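You operate a simulated robot arm through the tools that you are given. There is no shell and no other tool. Be economical: measure what you need, move in short steps, check, and stop when the job is done.

You are at the controls of a simulated robot arm. One attempt, no reset.

JOB
Open the white-cap bottle for tasting: shaken till mixed, clamped in the holder.
Fine: shake first, clamp before opening; cap on the tray; leave the other bottle.
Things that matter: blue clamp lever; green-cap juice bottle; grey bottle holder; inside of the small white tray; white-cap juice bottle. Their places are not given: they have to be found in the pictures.

Only the result counts: the job must be done as asked and must still hold three seconds after the hand-in. Knocking over, shifting, dropping, spilling or breaking anything else fails it. A push-on lid holds only when it is set on centred and level and pressed home; a screw cap is set on level and turned clockwise until tight.

ROBOT AND FRAMES
A 6-joint arm with a two-finger parallel gripper, fixed in place. Base frame: the origin is at the foot of the arm, x ahead of it, y to its left, z up. Readings come in m, rad, newtons and seconds.
With the tool pointing down near the work surface it reaches from about 0.24 to 0.66 m from the base axis. Its first joint turns from -1.152 to 1.152 rad. Payload 2.9 kg.
The tool frame sits at the grasp point between the pads (the TCP): z along the fingers, y along the line on which they close. The tips reach 0.03 m beyond it. Largest opening 0.11 m; finger width 0.02, thickness 0.01; the body of the gripper, 0.048 by 0.112 m, starts 0.055 m behind the TCP.
Orientation is told as [roll, pitch, yaw] about the base's x, y, z axes, in that order, counted from this pose: with the fingers straight down and closing along the base's y, the tool's x points along the base's -x, its y along +y and its z along -z.

CONTROLS
- The arm moves only by the tool apply_moves. Its argument "targets" is a list of rows, each an object (a shift or turn left out is 0, a gripper value left out holds the last) with "rotation": the turn, a rotation vector about the base's x, y, z in rad, a list of three; "travel": the shift along the base's x, y, z in mm, a list of three; "claw": the opening, from 0 (shut) to 1 (fully open). In form: [{"rotation": [wx, wy, wz], "travel": [tx, ty, tz], "claw": claw}, ...]. A call has 1 to 10 rows; each row is the pose to reach, as a shift and turn from the pose commanded when the call began. A row lasts 0.2 s, in which the tool goes at most 0.05 m and 0.15 rad; a call with a longer step from one row to the next is refused whole, and so is a gripper value outside its range. A pose out of reach is approached as far as the arm can. The call stops where the force on the tool passes 40 N (or 10 N more than at its start, if that is more) or the arm is blocked; 0.2 s more then pass. The fingers move at their own pace (about 0.108 m/s each) and stop on an object; they squeeze with about 29 N. The grip force told is the motor's: it shows also when the fingers shut on nothing. Time passes only in rows, and 0.2 s behind the last, so rows that repeat a pose let the fingers close. The reply holds the time, the measured pose of the TCP, the force on the tool along the base axes, the opening and the grip force, in the units named above and with some noise, with the torque about the TCP (base axes, N m) and any sound that the robot's microphone picked up, and new pictures: "show" is both (left out), scene, wrist or none.
- Cameras (640 x 400 px; columns grow to the right, rows downward): "scene" is fixed at [0.0822, 0.4443, 1.3754]; the picture's right is [-0.66, -0.75, 0.00], its down [-0.49, 0.43, -0.76] and it looks along [0.57, -0.50, -0.65] (base axes); focal length 312 px, centre (320, 200). "wrist" rides on the gripper at [0.072, 0.017, -0.103] in the tool frame; the picture's right is [-0.23, 0.97, 0.00], its down [-0.76, -0.18, -0.62] and it looks along [-0.61, -0.14, 0.78] (tool axes); focal length 222 px, centre (320, 200).
- pixel_to_xyz(camera, pixels): for up to 12 pixels [column, row] of the newest picture of that camera ("zoom" is the newest enlarged one), the place [x, y, z] in the base frame of the surface seen there, good to about 0.003 m. The clock stands still meanwhile.
- zoom(camera, box): a new picture of the part [left, top, right, bottom] of that camera's present view, enlarged. The clock stands still meanwhile.
- finish_job(): hands the job in; it is judged then, once.

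Work in short steps. Measure before you move; look again where a grasp or a placing could have gone wrong, and mend it. You have 80 turns and 200 pictures in all, those below and enlarged ones among them. Open the gripper and draw the arm clear of the work before you hand the job in, unless the task says otherwise; then end with one line.

The tools are called as a command line: name --argument value ..., lists and objects as JSON in quotes. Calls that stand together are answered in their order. apply_moves: Moves the arm, as the interface text tells. Its arguments: {"type":"object","properties":{"targets":{"type":"array","items":{"type":"object","properties":{"rotation":{"type":"array","items":{"type":"number"}},"travel":{"type":"array","items":{"type":"number"}},"claw":{"type":"number"}}}},"show":{"type":"string","enum":["both","scene","wrist","none"]}},"required":["targets"]} The other tools are called the same way: pixel_to_xyz (camera, pixels) gives the place of the surface under pixels of a picture; zoom (camera, box) takes an enlarged picture of a part of a camera's view; finish_job () hands the job in.

At the start:

```text
t: 0.0
tcp_pos: [0.421, 0.1119, 1.0873]
orientation: [0.001, -0.001, 0.0]
force: [-0.3, 0.6, -0.1]
torque: [0.02, -0.03, 0.01]
opening: 0.1101
finger_force: 0.2
```

scene: 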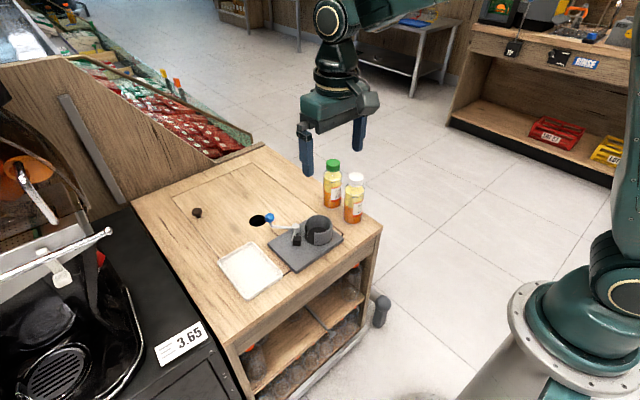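
wrist: 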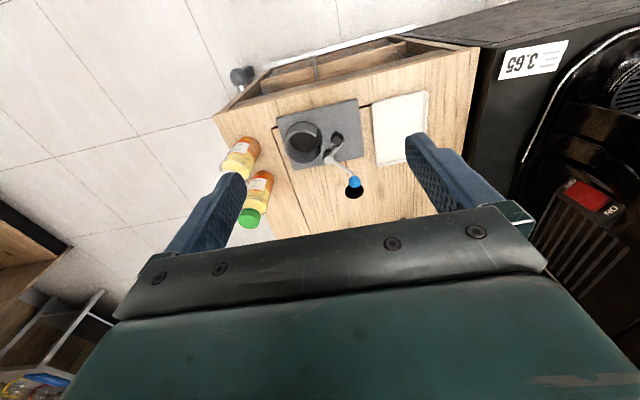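

The scene shows the bottles at about (333,180) and (354,200), the holder at (318,232), the lever at (270,217) and the tray at (250,270). I'll zoom in and measure them.

zoom --camera "scene" --box '[200, 140, 400, 310]'

pixel_to_xyz --camera "scene" --pixels '[[355, 176], [354, 198], [352, 220], [333, 162], [332, 185], [320, 217], [318, 243], [270, 217], [250, 270], [290, 190], [296, 240], [258, 221]]'

```text
2.35 times, centred on (300, 225) of scene
```

zoom: 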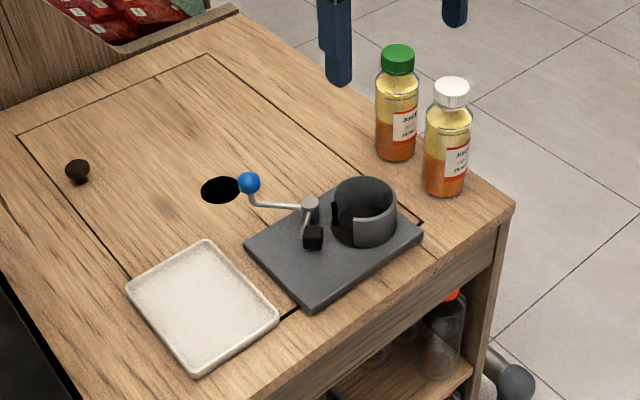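

```text
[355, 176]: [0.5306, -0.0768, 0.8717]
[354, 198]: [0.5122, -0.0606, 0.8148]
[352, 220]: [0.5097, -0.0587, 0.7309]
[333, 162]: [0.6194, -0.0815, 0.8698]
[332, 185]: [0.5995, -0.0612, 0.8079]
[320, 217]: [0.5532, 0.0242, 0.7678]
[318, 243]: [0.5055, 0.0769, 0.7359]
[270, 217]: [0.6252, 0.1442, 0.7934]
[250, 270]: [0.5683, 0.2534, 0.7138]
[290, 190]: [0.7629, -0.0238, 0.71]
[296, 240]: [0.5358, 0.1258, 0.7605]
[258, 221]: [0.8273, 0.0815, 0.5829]
```

The table is at z≈0.71 and the cap tops at about 0.87. I'll take finer measurements from the zoomed picture, where the cap is at (452,85), the cup at (365,210) and the lever at (249,183)-(310,205).

pixel_to_xyz --camera "zoom" --pixels '[[452, 84], [436, 88], [469, 88], [452, 104], [398, 52], [427, 150], [469, 150], [335, 192], [396, 192], [365, 180], [365, 218], [350, 215]]'

pixel_to_xyz --camera "zoom" --pixels '[[249, 183], [310, 200], [280, 206], [313, 232], [200, 305], [130, 288], [205, 243], [276, 312], [200, 368], [313, 303], [420, 234], [247, 243]]'

zoom --camera "wrist" --box '[220, 80, 440, 240]'

```text
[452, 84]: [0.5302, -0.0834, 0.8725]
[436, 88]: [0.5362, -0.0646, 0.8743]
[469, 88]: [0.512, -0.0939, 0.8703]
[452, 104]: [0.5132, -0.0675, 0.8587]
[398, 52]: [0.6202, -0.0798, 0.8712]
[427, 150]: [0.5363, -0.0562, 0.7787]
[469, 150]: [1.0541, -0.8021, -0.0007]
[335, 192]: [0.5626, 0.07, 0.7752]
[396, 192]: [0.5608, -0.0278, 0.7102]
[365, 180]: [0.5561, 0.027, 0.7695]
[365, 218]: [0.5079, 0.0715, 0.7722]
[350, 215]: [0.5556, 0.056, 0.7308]
```

```text
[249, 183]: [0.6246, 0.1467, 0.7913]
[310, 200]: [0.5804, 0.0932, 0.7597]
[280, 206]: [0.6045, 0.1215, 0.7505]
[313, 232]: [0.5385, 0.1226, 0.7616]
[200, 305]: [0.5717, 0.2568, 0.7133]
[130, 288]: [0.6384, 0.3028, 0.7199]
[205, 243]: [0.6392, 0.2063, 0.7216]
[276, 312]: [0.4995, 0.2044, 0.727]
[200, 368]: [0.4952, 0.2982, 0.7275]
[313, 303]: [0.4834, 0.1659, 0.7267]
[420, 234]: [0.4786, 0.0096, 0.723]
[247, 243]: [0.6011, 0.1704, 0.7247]
```

```text
2.50 times, centred on (330, 160) of wrist
```

zoom: 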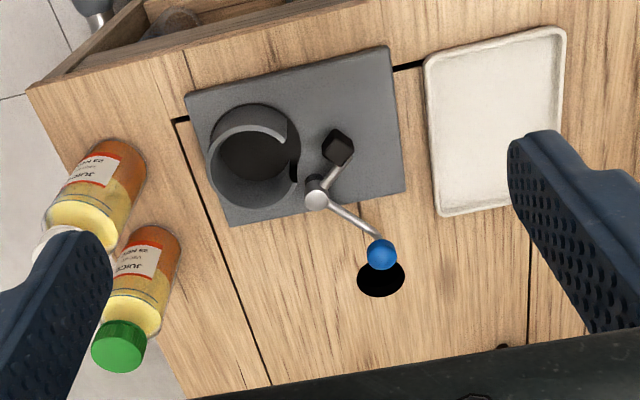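

The bottle axis is near (0.527,-0.078), with its body about 0.05 wide and the cap top at 0.873. I'll grip the body with the tool tilted about 0.9 rad so the gripper clears the cap, so first I go to a pre-grasp pose behind it and look again.

apply_moves --targets '[{"travel": [0, -30, -25], "rotation": [0, -0.12, 0], "claw": 1}, {"travel": [0, -60, -55], "rotation": [0, -0.25, 0]}, {"travel": [0, -90, -85], "rotation": [0, -0.38, 0]}, {"travel": [0, -120, -115], "rotation": [0, -0.51, 0]}, {"travel": [0, -150, -145], "rotation": [0, -0.64, 0]}, {"travel": [0, -175, -170], "rotation": [0, -0.77, 0]}, {"travel": [0, -190, -190], "rotation": [0, -0.9, 0]}, {"travel": [0, -190, -200], "rotation": [0, -0.9, 0]}]'

```text
t: 1.8
tcp_pos: [0.4217, -0.0775, 0.8861]
orientation: [-0.001, -0.901, -0.002]
force: [0.2, 0.4, -0.2]
torque: [-0.01, 0.0, 0.01]
opening: 0.11
finger_force: 0.1
```

scene: 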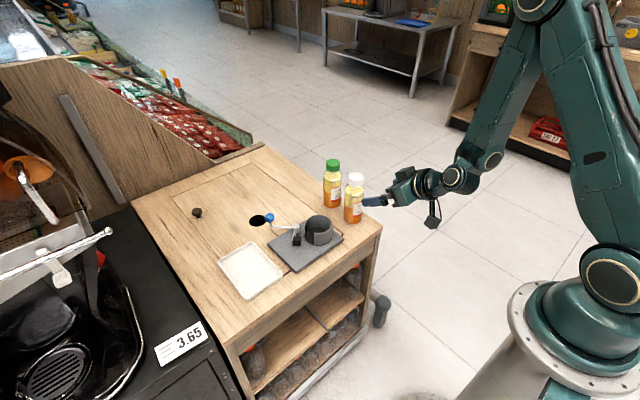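
wrist: 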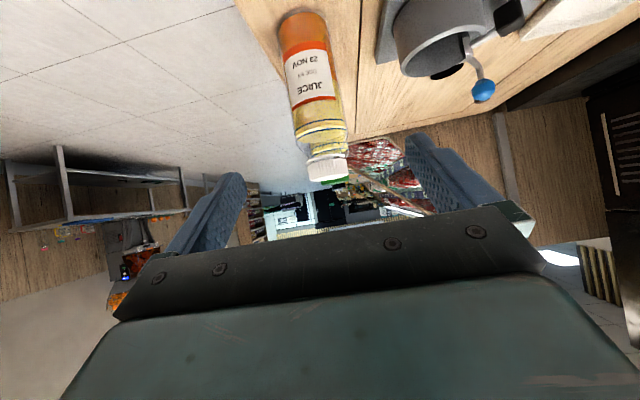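

The bottle is in the wrist view, from the cap at (327,168) to the base at (302,12). I'll measure its axis, diameter and heights, plus the cup.

zoom --camera "wrist" --box '[240, 0, 560, 200]'

pixel_to_xyz --camera "wrist" --pixels '[[286, 75], [311, 75], [334, 75], [320, 140], [327, 155], [328, 175], [308, 165], [346, 165], [304, 30], [302, 14], [290, 100], [342, 100]]'

```text
2.00 times, centred on (400, 100) of wrist
```

zoom: 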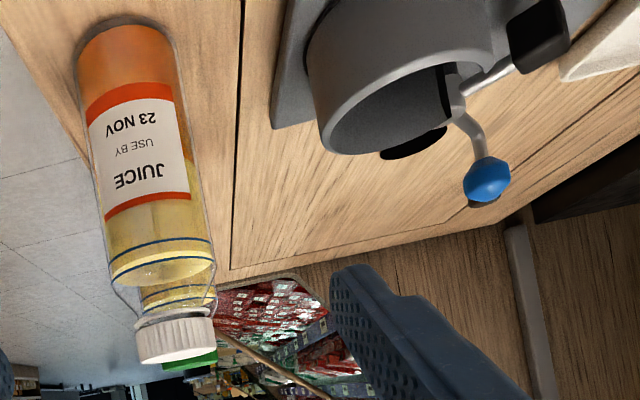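

```text
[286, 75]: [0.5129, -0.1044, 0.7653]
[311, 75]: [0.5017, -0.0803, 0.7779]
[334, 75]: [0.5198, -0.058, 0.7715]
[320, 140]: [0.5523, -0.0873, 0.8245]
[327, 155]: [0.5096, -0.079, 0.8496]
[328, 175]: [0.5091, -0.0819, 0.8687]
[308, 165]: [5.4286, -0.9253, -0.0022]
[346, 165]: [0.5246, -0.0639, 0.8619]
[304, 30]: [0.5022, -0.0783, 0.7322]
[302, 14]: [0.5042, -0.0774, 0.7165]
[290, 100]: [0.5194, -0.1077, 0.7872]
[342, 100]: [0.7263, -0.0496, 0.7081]
```

The bottle axis is (0.528,-0.081), its radius is about 0.026, and its base sits at 0.712. I'll advance to grip at z≈0.795.

apply_moves --targets '[{"travel": [35, -3, -30]}, {"travel": [70, -3, -60]}, {"travel": [95, -3, -80]}, {"travel": [106, -3, -91]}, {"travel": [106, -3, -91]}]'

```text
t: 3.0
tcp_pos: [0.5289, -0.0802, 0.7956]
orientation: [0.0, -0.899, 0.0]
force: [-1.2, -0.2, -0.2]
torque: [-0.01, -0.04, -0.01]
opening: 0.1099
finger_force: 0.1
```

scene: 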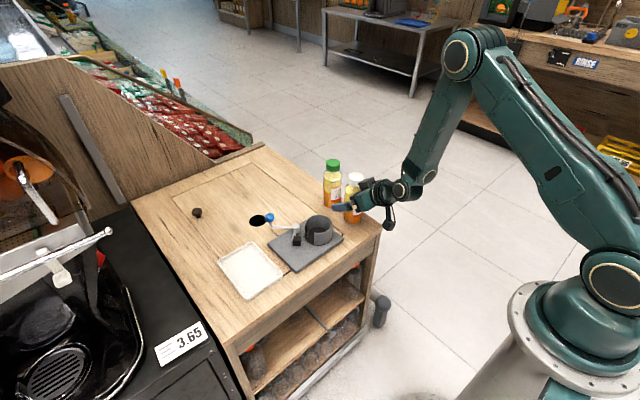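
wrist: 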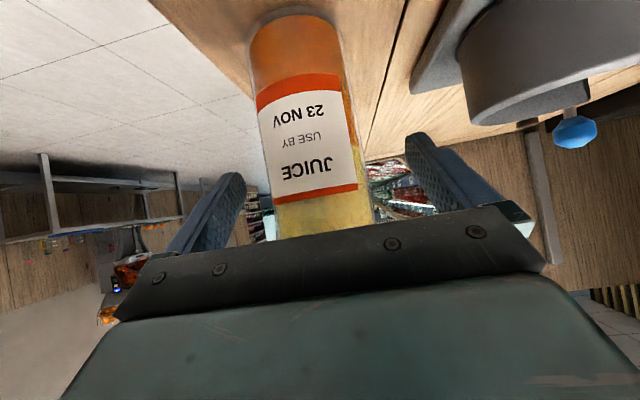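

The bottle lies between the fingers, centred around column 320. I'll close the fingers.

apply_moves --targets '[{"claw": 0}, {"claw": 0}, {"claw": 0}, {"claw": 0}]' --show "wrist"

```text
t: 4.0
tcp_pos: [0.5275, -0.0804, 0.7955]
orientation: [-0.001, -0.9, 0.0]
force: [0.2, -0.6, 0.8]
torque: [-0.02, -0.03, -0.04]
opening: 0.0552
finger_force: 29.5
```

wrist: 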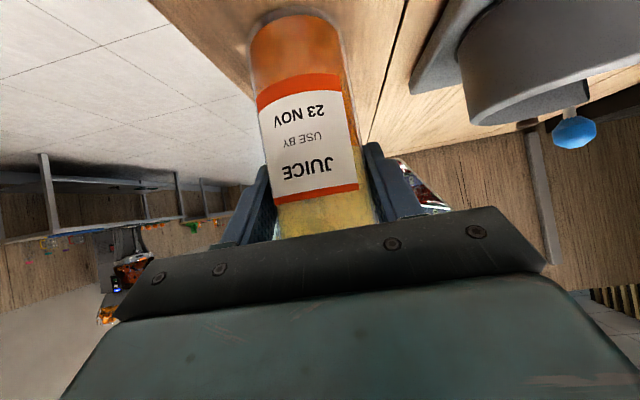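

The grip holds at 0.055. I'll lift straight up into clear space.

apply_moves --targets '[{"travel": [0, 0, 20]}, {"travel": [0, 0, 50]}, {"travel": [0, 0, 90]}, {"travel": [-10, 0, 130]}, {"travel": [-30, 0, 165]}, {"travel": [-50, 0, 200]}, {"travel": [-60, 0, 220]}]'

```text
t: 5.6
tcp_pos: [0.4682, -0.0817, 1.016]
orientation: [0.003, -0.9, 0.0]
force: [0.2, 1.0, -2.8]
torque: [-0.01, 0.0, 0.01]
opening: 0.0552
finger_force: 28.5
```

scene: 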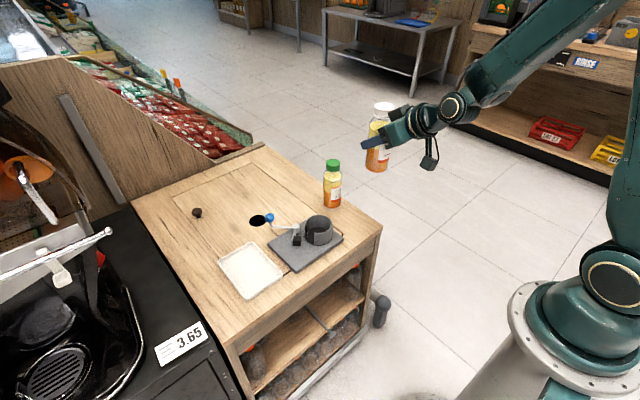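
wrist: 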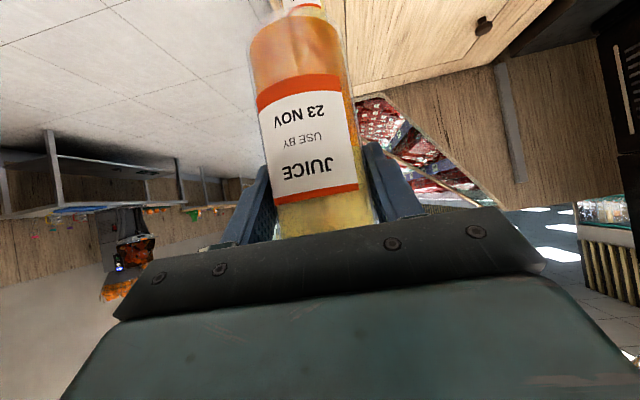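

The bottle is held firmly with the weight reading about 2.5 N. I'll shake it up and down.

apply_moves --targets '[{"travel": [0, 0, 45]}, {"travel": [0, 0, 0]}, {"travel": [0, 0, 45]}, {"travel": [0, 0, 0]}, {"travel": [0, 0, 45]}, {"travel": [0, 0, 0]}, {"travel": [0, 0, 45]}, {"travel": [0, 0, 0]}, {"travel": [0, 0, 45]}, {"travel": [0, 0, 0]}]'

```text
t: 7.8
tcp_pos: [0.4669, -0.0823, 1.0155]
orientation: [0.0, -0.901, 0.001]
force: [-0.2, 0.0, -2.4]
torque: [0.01, 0.01, -0.01]
opening: 0.0554
finger_force: 29.2
```

scene: 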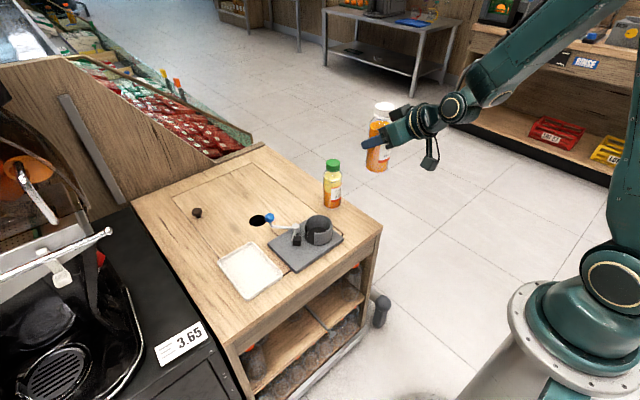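
wrist: 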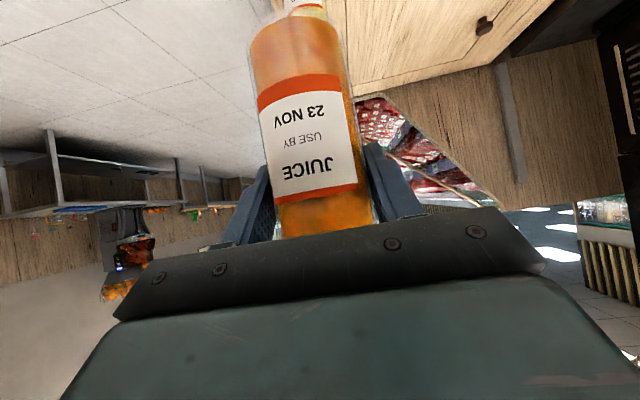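

The top layer has gone from yellow to orange, so it's mixing. I'll do one more shake round and then look closely.

apply_moves --targets '[{"travel": [0, 0, 48]}, {"travel": [0, 0, 0]}, {"travel": [0, 0, 48]}, {"travel": [0, 0, 0]}, {"travel": [0, 0, 48]}, {"travel": [0, 0, 0]}, {"travel": [0, 0, 48]}, {"travel": [0, 0, 0]}, {"travel": [0, 0, 48]}, {"travel": [0, 0, 0]}]' --show "none"

zoom --camera "scene" --box '[340, 80, 440, 180]'

zoom --camera "wrist" --box '[230, 0, 410, 240]'

zoom --camera "scene" --box '[230, 190, 350, 290]'

```text
t: 10.0
tcp_pos: [0.4688, -0.0811, 1.016]
orientation: [0.0, -0.901, 0.0]
force: [0.1, -0.4, -3.1]
torque: [0.01, 0.0, 0.05]
opening: 0.0552
finger_force: 28.6
```

```text
4.00 times, centred on (390, 130) of scene
```

zoom: 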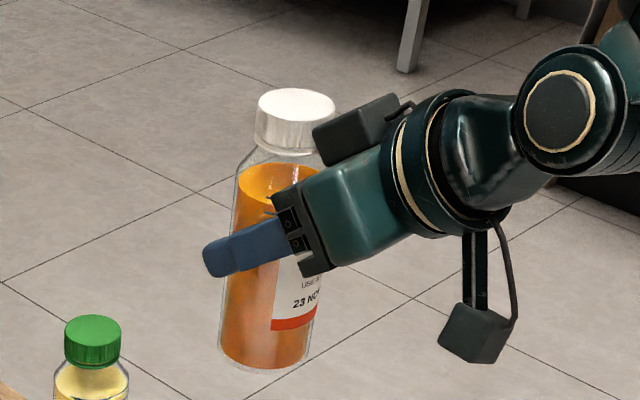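

```text
1.67 times, centred on (320, 120) of wrist
```

zoom: 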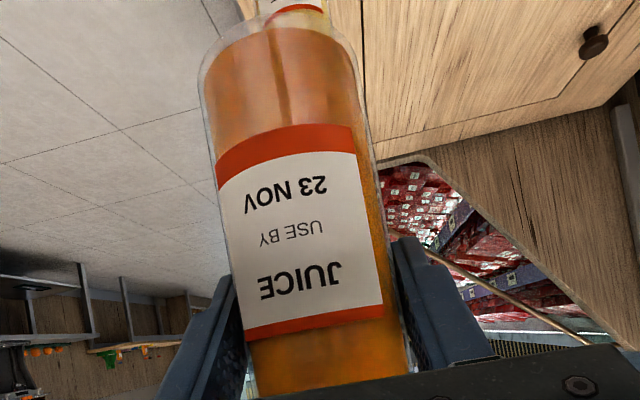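

```text
4.00 times, centred on (290, 240) of scene
```

zoom: 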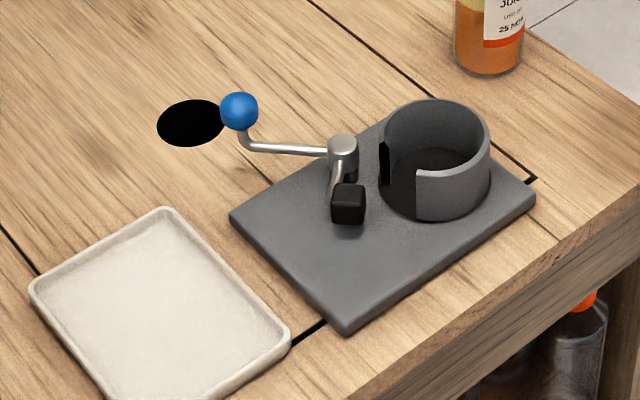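

The juice looks uniform orange, but I'll add one more shake round to be safe. I'll also measure the cup rim, lever and gap in the zoom picture.

pixel_to_xyz --camera "zoom" --pixels '[[384, 135], [436, 102], [487, 140], [418, 174], [460, 168], [440, 160], [410, 195], [342, 140], [348, 190], [239, 110], [290, 149], [384, 165]]'

apply_moves --targets '[{"travel": [0, 0, 48]}, {"travel": [0, 0, 0]}, {"travel": [0, 0, 48]}, {"travel": [0, 0, 0]}, {"travel": [0, 0, 48]}, {"travel": [0, 0, 0]}, {"travel": [0, 0, 48]}, {"travel": [0, 0, 0]}, {"travel": [0, 0, 48]}, {"travel": [0, 0, 0]}]' --show "wrist"

```text
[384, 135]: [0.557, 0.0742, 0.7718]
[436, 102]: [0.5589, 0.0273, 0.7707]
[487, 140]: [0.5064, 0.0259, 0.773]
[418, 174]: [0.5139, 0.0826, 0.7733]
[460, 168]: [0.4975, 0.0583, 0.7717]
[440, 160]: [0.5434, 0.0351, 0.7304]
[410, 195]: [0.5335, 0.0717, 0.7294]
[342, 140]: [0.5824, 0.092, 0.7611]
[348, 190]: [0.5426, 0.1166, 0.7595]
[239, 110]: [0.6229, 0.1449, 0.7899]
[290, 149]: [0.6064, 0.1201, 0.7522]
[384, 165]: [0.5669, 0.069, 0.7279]
```

```text
t: 12.2
tcp_pos: [0.4672, -0.0815, 1.0166]
orientation: [0.0, -0.901, 0.001]
force: [-0.2, -0.3, -3.9]
torque: [0.0, 0.0, 0.0]
opening: 0.0554
finger_force: 29.3
```

wrist: 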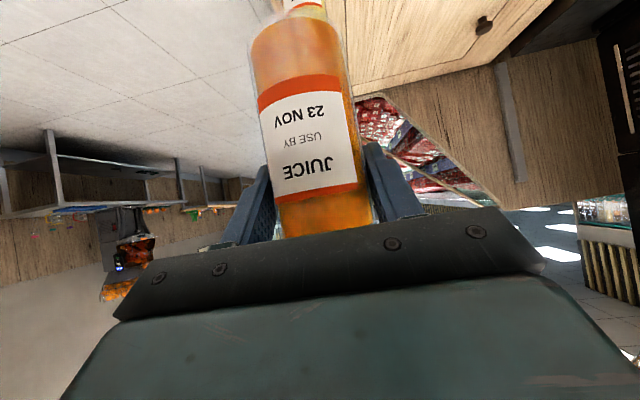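

The cup centre fits (0.531,0.051) with its rim at 0.772 and floor at 0.730. I'll carry the bottle above it and check alignment.

apply_moves --targets '[{"travel": [15, 33, -10]}, {"travel": [30, 66, -25]}, {"travel": [45, 99, -50]}, {"travel": [64, 133, -75]}, {"travel": [64, 133, -105]}, {"travel": [64, 133, -105]}]'

```text
t: 13.6
tcp_pos: [0.5329, 0.0519, 0.9115]
orientation: [-0.001, -0.9, -0.001]
force: [0.1, 0.0, -3.0]
torque: [-0.03, 0.02, -0.03]
opening: 0.0555
finger_force: 29.3
```

scene: 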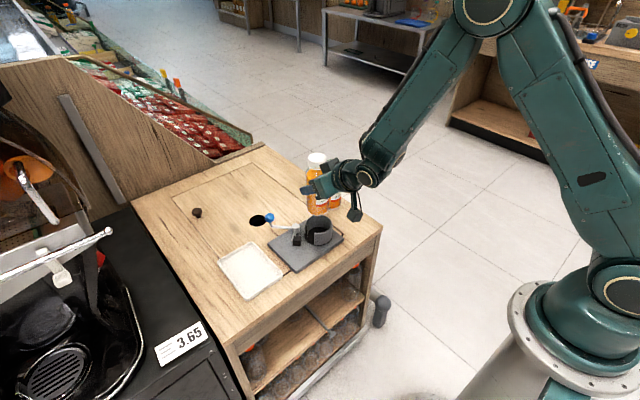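
wrist: 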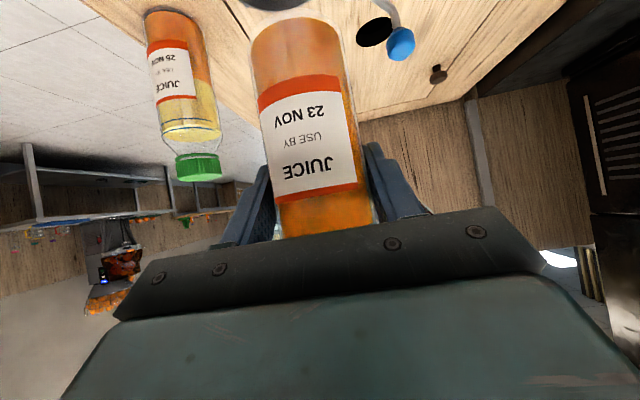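

I'll check the bottle's axis near its bottom and compare it with the cup in a scene zoom.

pixel_to_xyz --camera "wrist" --pixels '[[256, 70], [298, 70], [338, 70], [298, 40], [276, 185], [314, 190], [355, 178], [298, 25], [249, 40], [340, 40]]'

zoom --camera "scene" --box '[260, 140, 380, 280]'

```text
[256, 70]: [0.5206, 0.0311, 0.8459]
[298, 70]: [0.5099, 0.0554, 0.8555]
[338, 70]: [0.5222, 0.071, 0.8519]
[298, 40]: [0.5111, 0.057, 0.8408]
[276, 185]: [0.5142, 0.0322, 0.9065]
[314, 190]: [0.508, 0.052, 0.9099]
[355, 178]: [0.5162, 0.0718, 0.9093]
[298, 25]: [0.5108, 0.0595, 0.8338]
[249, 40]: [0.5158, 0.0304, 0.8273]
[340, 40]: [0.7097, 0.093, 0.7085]
```

```text
2.86 times, centred on (320, 210) of scene
```

zoom: 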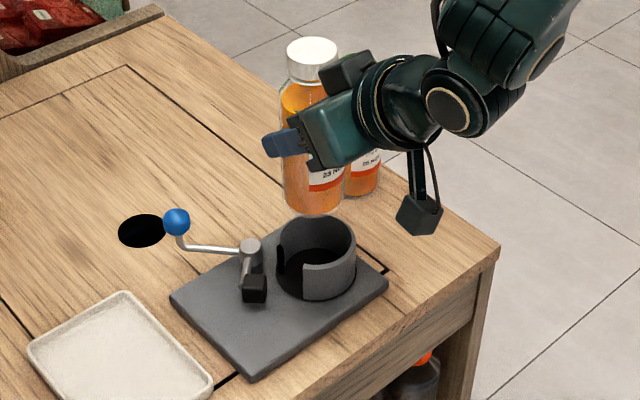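

I'll refine the cup centre with more rim points from this zoom.

pixel_to_xyz --camera "zoom" --pixels '[[279, 240], [353, 240], [315, 219], [330, 261], [340, 256], [349, 229], [300, 264], [290, 226], [355, 262], [320, 297], [282, 246], [310, 265]]'

zoom --camera "scene" --box '[300, 205, 340, 255]'

```text
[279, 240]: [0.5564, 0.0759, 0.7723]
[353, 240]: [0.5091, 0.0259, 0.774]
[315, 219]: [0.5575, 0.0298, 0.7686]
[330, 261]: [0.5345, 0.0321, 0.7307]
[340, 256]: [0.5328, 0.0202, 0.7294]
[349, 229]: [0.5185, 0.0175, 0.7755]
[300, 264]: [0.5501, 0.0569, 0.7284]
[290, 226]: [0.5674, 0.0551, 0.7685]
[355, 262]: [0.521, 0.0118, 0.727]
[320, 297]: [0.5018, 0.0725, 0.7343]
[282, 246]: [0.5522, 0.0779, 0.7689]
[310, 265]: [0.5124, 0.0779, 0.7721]
```

```text
8.00 times, centred on (320, 230) of scene
```

zoom: 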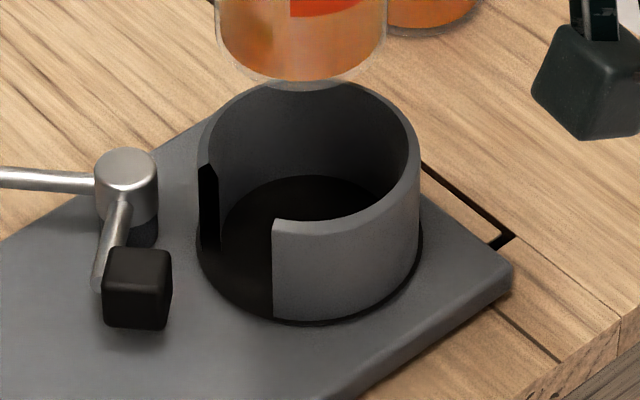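

pixel_to_xyz --camera "zoom" --pixels '[[414, 150], [402, 118], [360, 92], [310, 87], [250, 100], [218, 128], [206, 160], [278, 229], [330, 230], [380, 209], [408, 180], [300, 210]]'

```text
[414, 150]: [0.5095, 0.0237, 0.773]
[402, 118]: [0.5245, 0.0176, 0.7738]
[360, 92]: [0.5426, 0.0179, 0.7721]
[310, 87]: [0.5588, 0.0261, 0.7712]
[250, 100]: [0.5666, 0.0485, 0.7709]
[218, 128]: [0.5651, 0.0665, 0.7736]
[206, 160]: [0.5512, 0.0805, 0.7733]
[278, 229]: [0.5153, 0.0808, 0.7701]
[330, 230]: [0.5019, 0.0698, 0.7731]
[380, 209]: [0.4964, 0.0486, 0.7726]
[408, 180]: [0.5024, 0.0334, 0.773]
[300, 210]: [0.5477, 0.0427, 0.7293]
```

The cup centre is (0.532,0.0515) with an inner radius of about 0.0325, so there's roughly 5 mm of clearance. I'll shift -3 mm in x and lower most of the way.

apply_moves --targets '[{"travel": [-3, 0, -15]}, {"travel": [-3, 0, -35]}, {"travel": [-3, 0, -50]}, {"travel": [-3, 0, -60]}, {"travel": [-3, 0, -70]}, {"travel": [-3, 0, -80]}, {"travel": [-3, 0, -88]}]'

zoom --camera "scene" --box '[270, 160, 370, 260]'

```text
t: 15.2
tcp_pos: [0.5294, 0.0521, 0.823]
orientation: [0.0, -0.901, 0.0]
force: [2.8, 0.0, -2.1]
torque: [-0.04, -0.09, -0.04]
opening: 0.0554
finger_force: 29.6
```

scene: 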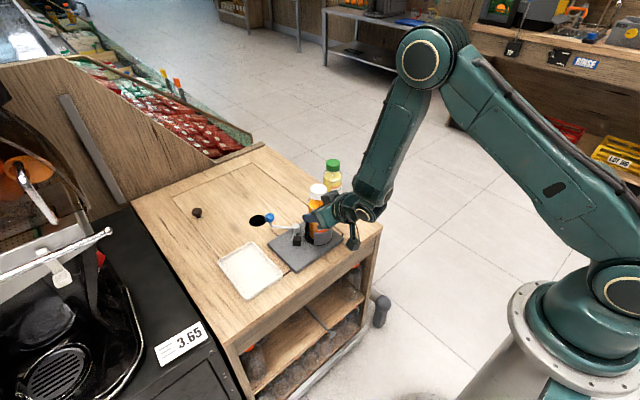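
wrist: 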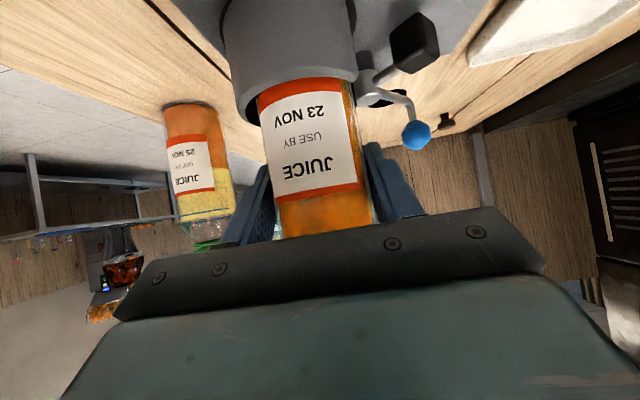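

```text
4.00 times, centred on (320, 210) of scene
```

zoom: 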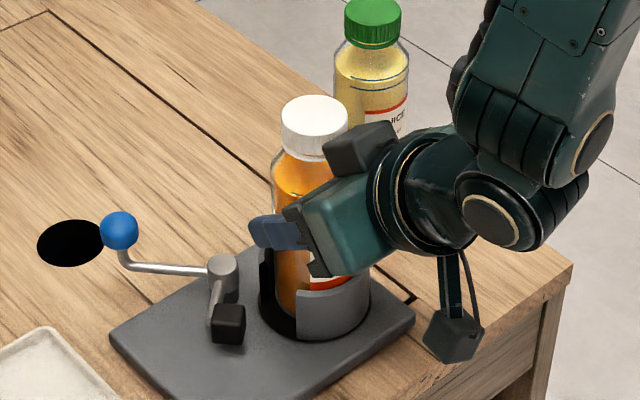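

The bottle is inside the cup, but the +2.8 N x force suggests its front is touching the near wall. I'll move back +2 mm in x and lower the last bit slowly.

apply_moves --targets '[{"travel": [2, 0, 0]}, {"travel": [2.5, 0, -2]}, {"travel": [2.5, 0, -4]}, {"travel": [2.5, 0, -6]}, {"travel": [2.5, 0, -7.5]}, {"travel": [2.5, 0, -7.5]}]' --show "wrist"

```text
t: 16.6
tcp_pos: [0.5313, 0.0523, 0.8156]
orientation: [0.0, -0.904, -0.003]
force: [-1.6, -0.4, 3.8]
torque: [0.02, 0.34, -0.02]
opening: 0.0554
finger_force: 29.2
```

wrist: 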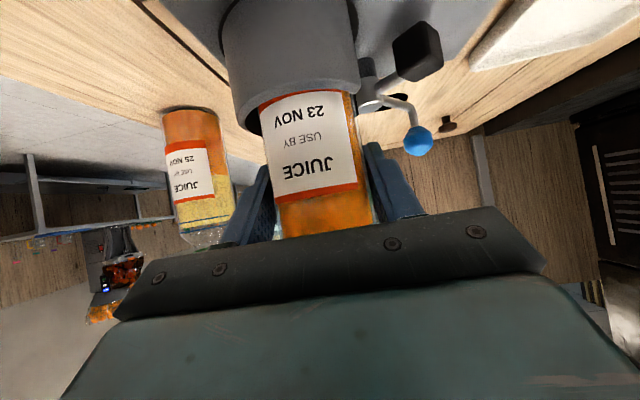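

The z force went from -3 to +3.8 N, so the bottle is on the floor of the cup. I'll release it and back off along the tool axis.

apply_moves --targets '[{"claw": 0.8}, {"claw": 0.8}, {"travel": [-25, 0, 20]}, {"travel": [-60, 0, 48]}, {"travel": [-95, 0, 76]}, {"travel": [-120, 0, 110]}]'

zoom --camera "scene" --box '[240, 150, 380, 270]'

```text
t: 18.0
tcp_pos: [0.4118, 0.0504, 0.9254]
orientation: [-0.001, -0.9, -0.001]
force: [-0.2, 0.2, 1.3]
torque: [0.01, -0.01, 0.04]
opening: 0.0879
finger_force: 0.0
```

scene: 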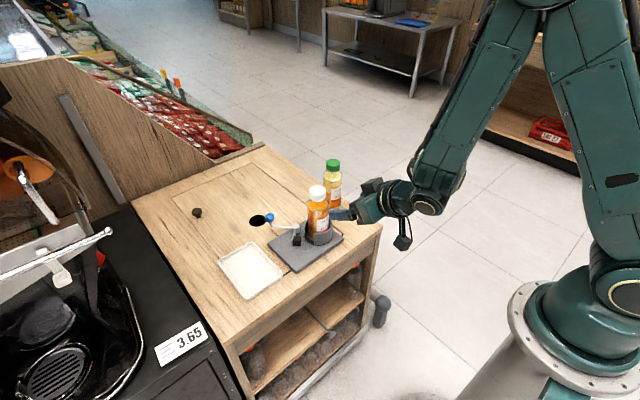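
wrist: 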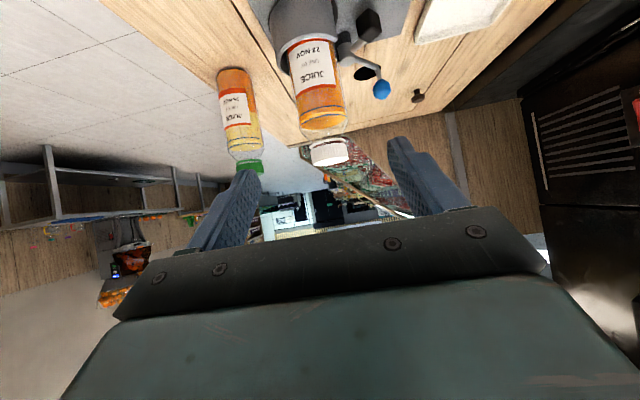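

```text
3.33 times, centred on (310, 210) of scene
```

zoom: 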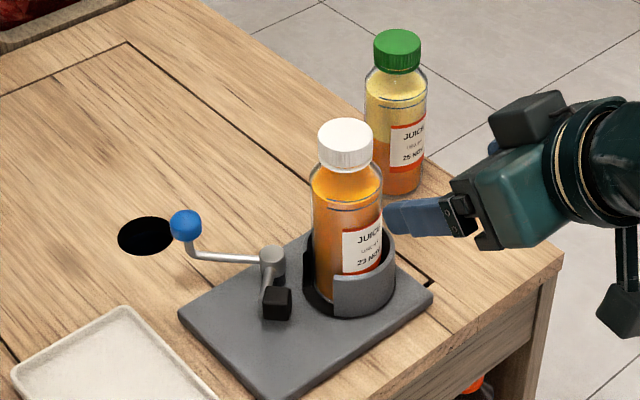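

The bottle stands upright in the cup and the juice is uniform. Next is the lever: I'll cage the ball at (0.624,0.146,0.79) with the fingers closing along x and drag it counter-clockwise so the black jaw swings into the cup gap. First I bring the tool vertical, high and to the left.

apply_moves --targets '[{"travel": [0, 10, 25], "rotation": [0, 0.13, 0]}, {"travel": [5, 30, 50], "rotation": [0, 0.26, 0]}, {"travel": [20, 55, 75], "rotation": [0, 0.39, 0]}, {"travel": [40, 80, 85], "rotation": [0, 0.52, 0]}, {"travel": [65, 98, 85], "rotation": [0, 0.65, 0]}, {"travel": [90, 100, 85], "rotation": [0, 0.78, 0]}, {"travel": [110, 100, 85], "rotation": [0, 0.9, 0]}]' --show "none"

apply_moves --targets '[{"travel": [10, 0, 0], "rotation": [0, 0, -0.15], "claw": 0.45}, {"travel": [20, 0, 0], "rotation": [0, 0, -0.3]}, {"travel": [30, 0, 0], "rotation": [0, 0, -0.45]}, {"travel": [40, 0, -10], "rotation": [0, 0, -0.6]}, {"travel": [50, 0, -25], "rotation": [0, 0, -0.75]}, {"travel": [60, 0, -40], "rotation": [0, 0, -0.9]}, {"travel": [70, 0, -55], "rotation": [0, 0, -1.05]}, {"travel": [80, 0, -70], "rotation": [0, 0, -1.2]}, {"travel": [90, 0, -90], "rotation": [0, 0, -1.35]}, {"travel": [102, -4, -110], "rotation": [0, 0, -1.5]}]'

```text
t: 19.6
tcp_pos: [0.5215, 0.1518, 1.01]
orientation: [0.0, 0.001, 0.0]
force: [0.1, -0.5, -0.5]
torque: [-0.02, 0.01, 0.0]
opening: 0.088
finger_force: 0.0
```

```text
t: 21.8
tcp_pos: [0.6232, 0.1474, 0.8993]
orientation: [0.0, -0.001, -1.503]
force: [0.0, 0.4, 0.1]
torque: [0.04, 0.02, 0.03]
opening: 0.0493
finger_force: 0.0
```

scene: 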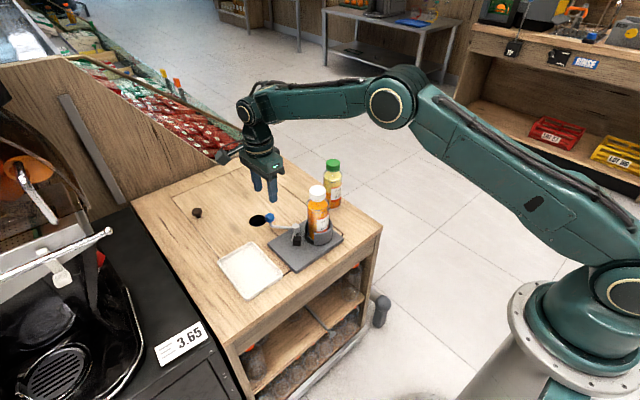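
wrist: 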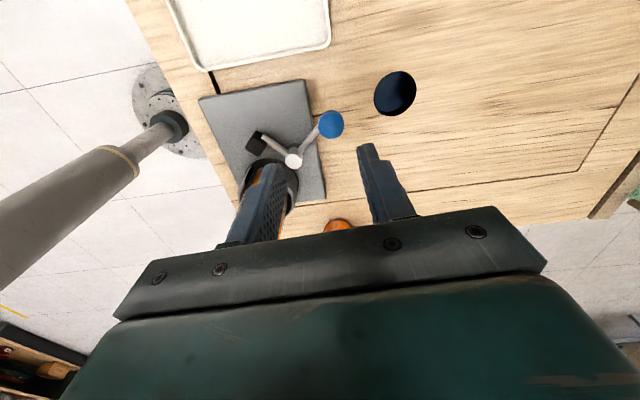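

The wrist view shows the ball at (331,124) and the jaw block at (256,143). I'll recheck the ball position and then descend around it.

pixel_to_xyz --camera "wrist" --pixels '[[331, 120], [331, 130], [322, 125], [341, 124], [293, 160], [256, 143], [312, 140], [273, 150]]'

apply_moves --targets '[{"travel": [2, 0, -25]}, {"travel": [2, 0, -50]}, {"travel": [2, 0, -75]}, {"travel": [2, 0, -92]}]'

zoom --camera "scene" --box '[230, 140, 350, 260]'

```text
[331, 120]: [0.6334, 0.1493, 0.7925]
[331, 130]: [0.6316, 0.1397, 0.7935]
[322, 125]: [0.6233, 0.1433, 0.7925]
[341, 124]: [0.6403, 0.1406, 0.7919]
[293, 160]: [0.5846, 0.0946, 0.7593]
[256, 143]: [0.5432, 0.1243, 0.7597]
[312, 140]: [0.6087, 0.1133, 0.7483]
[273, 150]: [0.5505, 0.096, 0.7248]
```

```text
t: 22.8
tcp_pos: [0.6266, 0.1481, 0.8087]
orientation: [0.001, 0.001, -1.5]
force: [-0.6, 0.5, -0.7]
torque: [-0.02, -0.01, 0.01]
opening: 0.0494
finger_force: 0.0
```

scene: 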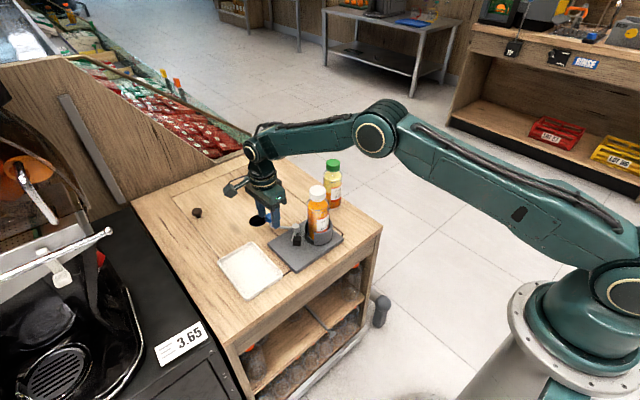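
wrist: 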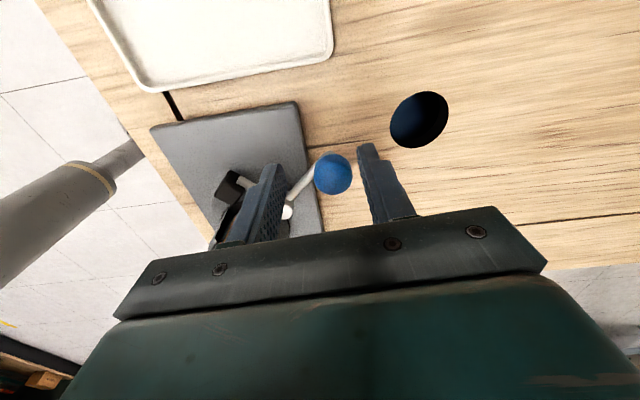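

```text
3.33 times, centred on (290, 200) of scene
```

zoom: 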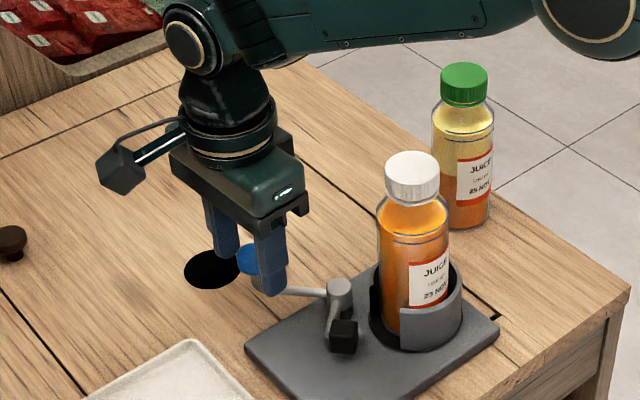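

The ball is between the fingers. I'll lower 6 mm and sweep it along the arc about the pivot (0.583,0.093) to about 90°.

apply_moves --targets '[{"travel": [0, 0, -6]}, {"travel": [-10, 3, -6]}, {"travel": [-20, 6, -6]}, {"travel": [-28, 10, -6]}, {"travel": [-37, 13, -6]}, {"travel": [-46, 14, -6]}, {"travel": [-55, 15, -6]}]'

zoom --camera "scene" --box '[230, 140, 350, 260]'

```text
t: 24.4
tcp_pos: [0.5728, 0.1623, 0.8026]
orientation: [0.004, 0.001, -1.501]
force: [4.4, 0.3, -0.6]
torque: [0.05, -0.14, -0.04]
opening: 0.052
finger_force: 2.9
```

scene: 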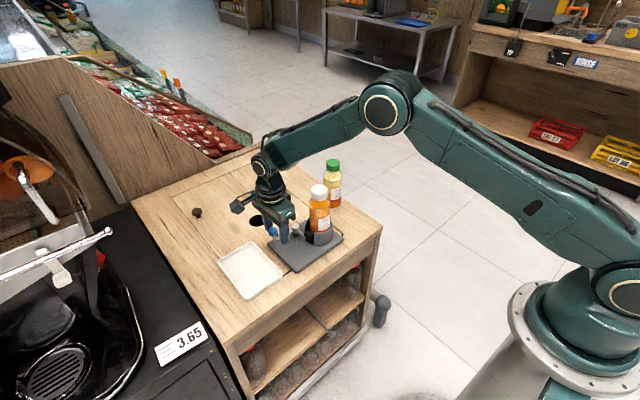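
wrist: 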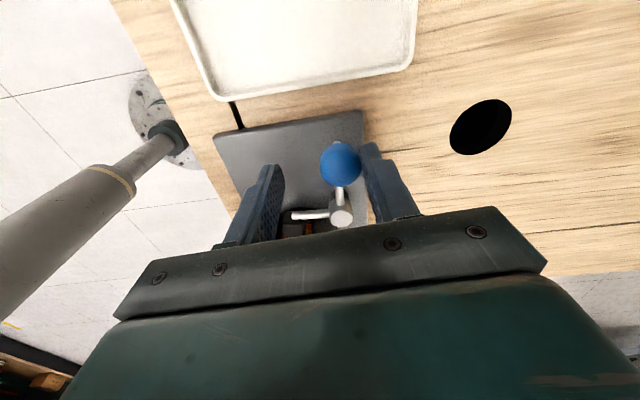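

```text
3.33 times, centred on (290, 200) of scene
```

zoom: 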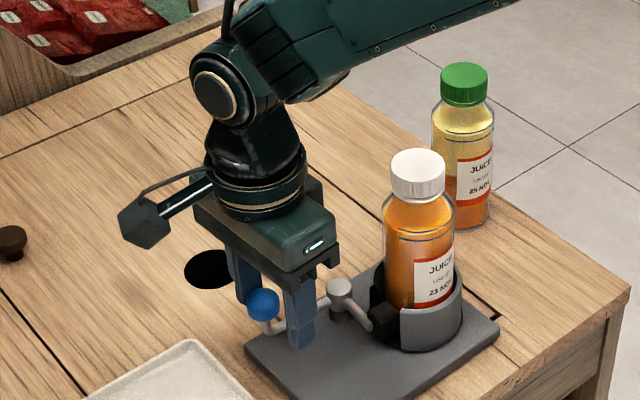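

The jaw has swung into the gap and there's 4.4 N of resistance. I'll keep pushing in small steps until it seats.

apply_moves --targets '[{"travel": [-5, 0, 0]}, {"travel": [-9, -1, 0]}, {"travel": [-13, -1, 0]}, {"travel": [-13, -1, 0]}]' --show "wrist"

zoom --camera "scene" --box '[260, 160, 350, 260]'

```text
t: 25.4
tcp_pos: [0.5575, 0.1616, 0.8023]
orientation: [-0.002, 0.001, -1.498]
force: [6.4, 2.7, 0.8]
torque: [0.05, -0.2, 0.0]
opening: 0.0527
finger_force: 3.4
```

wrist: 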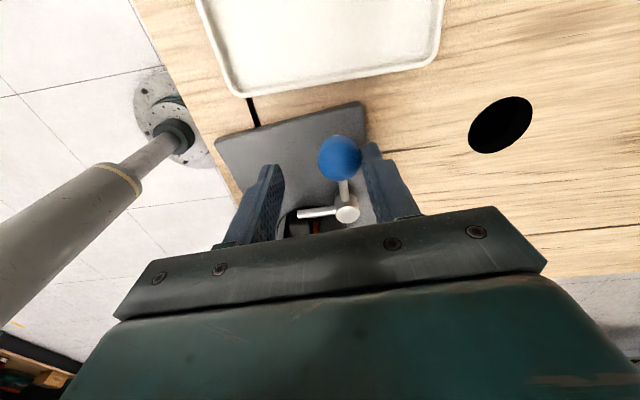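

```text
4.00 times, centred on (305, 210) of scene
```

zoom: 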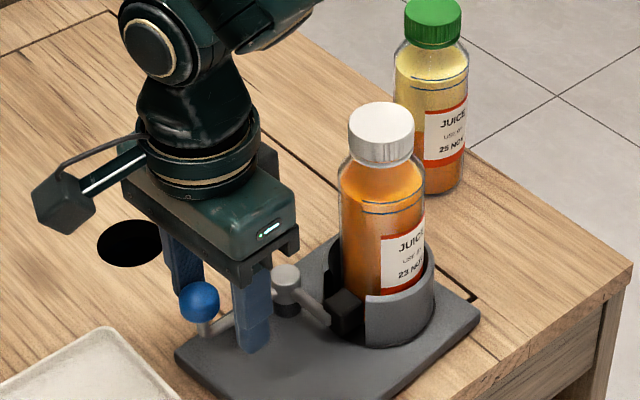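

The lever is still turning, with 6 N and the ball at about 100°. I'll keep pushing along the arc.

apply_moves --targets '[{"travel": [-5, -1, 0]}, {"travel": [-10, -2, 0]}, {"travel": [-14, -4, 0]}, {"travel": [-14, -4, 0]}]' --show "wrist"

zoom --camera "scene" --box '[260, 160, 350, 260]'

```text
t: 26.4
tcp_pos: [0.5422, 0.1565, 0.8023]
orientation: [-0.001, -0.002, -1.503]
force: [7.1, -2.1, -0.4]
torque: [-0.15, -0.12, -0.15]
opening: 0.0531
finger_force: 3.9
```

wrist: 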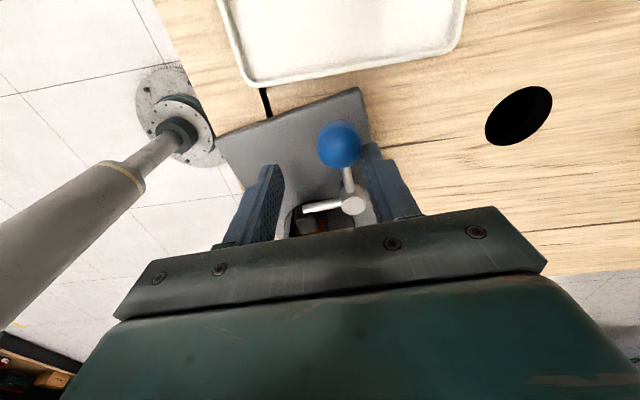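

```text
4.00 times, centred on (305, 210) of scene
```

zoom: 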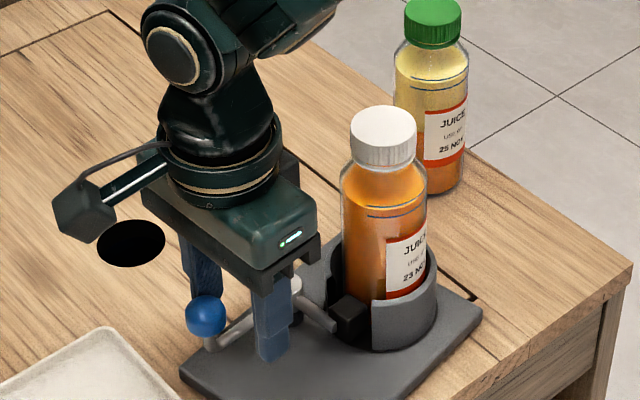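

In the wrist view the plate seems to be following the gripper, so the holder may be sliding. I'll measure the plate corners against their original positions.

zoom --camera "scene" --box '[200, 140, 400, 310]'

pixel_to_xyz --camera "wrist" --pixels '[[359, 90], [217, 136], [352, 202], [337, 145]]'

```text
2.35 times, centred on (300, 225) of scene
```

zoom: 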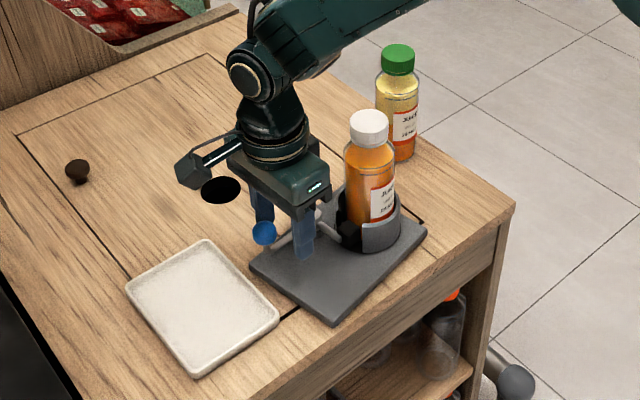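

```text
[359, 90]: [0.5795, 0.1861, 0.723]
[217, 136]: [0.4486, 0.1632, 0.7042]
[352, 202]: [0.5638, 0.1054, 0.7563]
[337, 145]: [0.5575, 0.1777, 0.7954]
```

The holder slid by about 20 mm and turned about 8° once the jaw met the bottle, so further pushing only drags it. I'll release the push, lift clear and see whether the lever stays.

apply_moves --targets '[{"travel": [8, 2, 0]}, {"travel": [13, 3, 0]}, {"travel": [13, 3, 25]}, {"travel": [13, 3, 60]}, {"travel": [13, 30, 100]}, {"travel": [20, 60, 130]}]'

zoom --camera "scene" --box '[200, 140, 400, 310]'

zoom --camera "scene" --box '[270, 180, 350, 280]'

```text
t: 27.8
tcp_pos: [0.5622, 0.218, 0.9329]
orientation: [-0.001, 0.001, -1.502]
force: [0.7, 0.5, 0.2]
torque: [0.0, -0.02, -0.03]
opening: 0.0493
finger_force: 0.0
```

scene: 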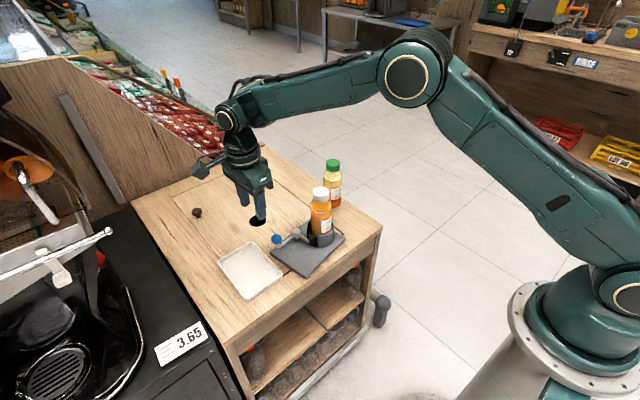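
wrist: 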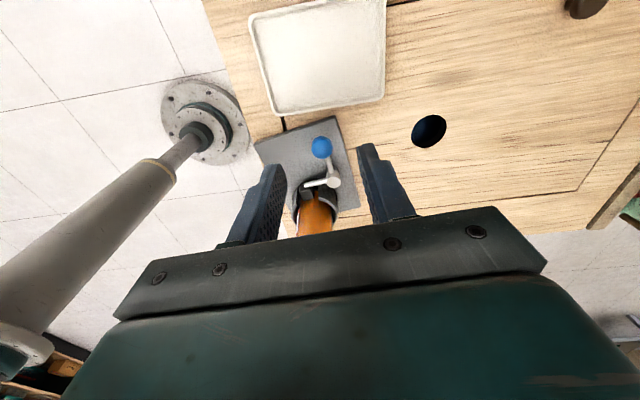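

```text
2.35 times, centred on (300, 225) of scene
```

zoom: 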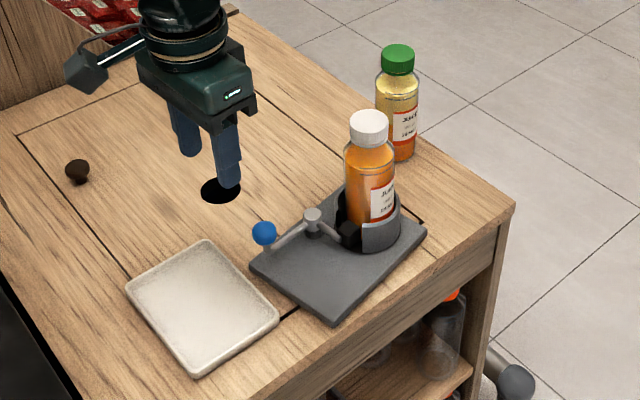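

```text
4.00 times, centred on (310, 230) of scene
```

zoom: 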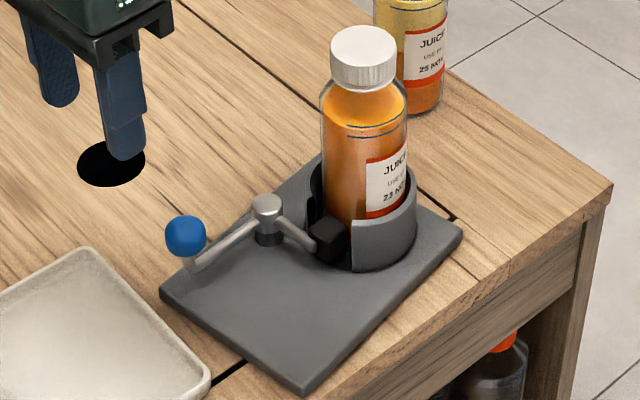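

The lever stayed put and the jaw sits in the gap. I'll look closely at the jaw-bottle contact and measure the new positions.

zoom --camera "wrist" --box '[240, 100, 380, 240]'

pixel_to_xyz --camera "zoom" --pixels '[[267, 202], [330, 228], [185, 228], [362, 35], [335, 70], [395, 70], [363, 88], [302, 385], [460, 228], [162, 290], [345, 248], [415, 200]]'

zoom --camera "scene" --box '[295, 180, 345, 250]'

```text
2.86 times, centred on (310, 170) of wrist
```

zoom: 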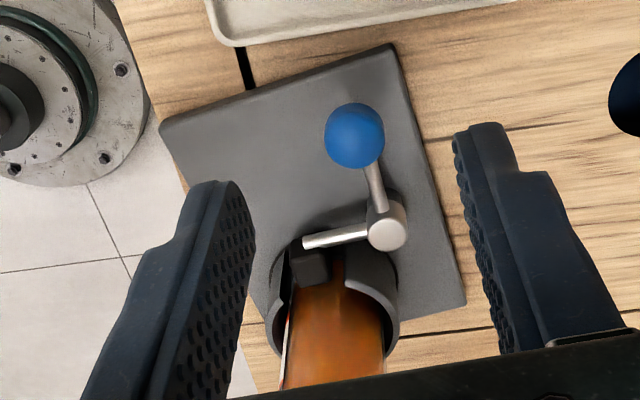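

```text
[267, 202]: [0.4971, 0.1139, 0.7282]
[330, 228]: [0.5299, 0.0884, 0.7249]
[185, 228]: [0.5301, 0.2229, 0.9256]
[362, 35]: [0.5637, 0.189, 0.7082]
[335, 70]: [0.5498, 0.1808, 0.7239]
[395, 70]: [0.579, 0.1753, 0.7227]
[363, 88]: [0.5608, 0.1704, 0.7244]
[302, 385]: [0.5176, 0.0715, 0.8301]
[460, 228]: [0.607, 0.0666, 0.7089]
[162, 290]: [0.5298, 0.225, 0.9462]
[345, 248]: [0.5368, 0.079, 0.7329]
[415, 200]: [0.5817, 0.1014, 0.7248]
```

```text
5.71 times, centred on (320, 215) of scene
```

zoom: 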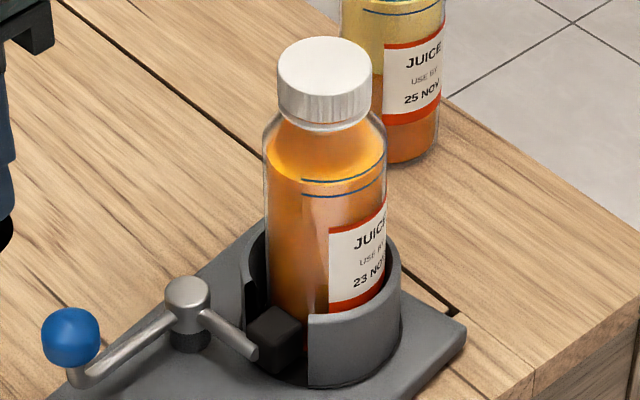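

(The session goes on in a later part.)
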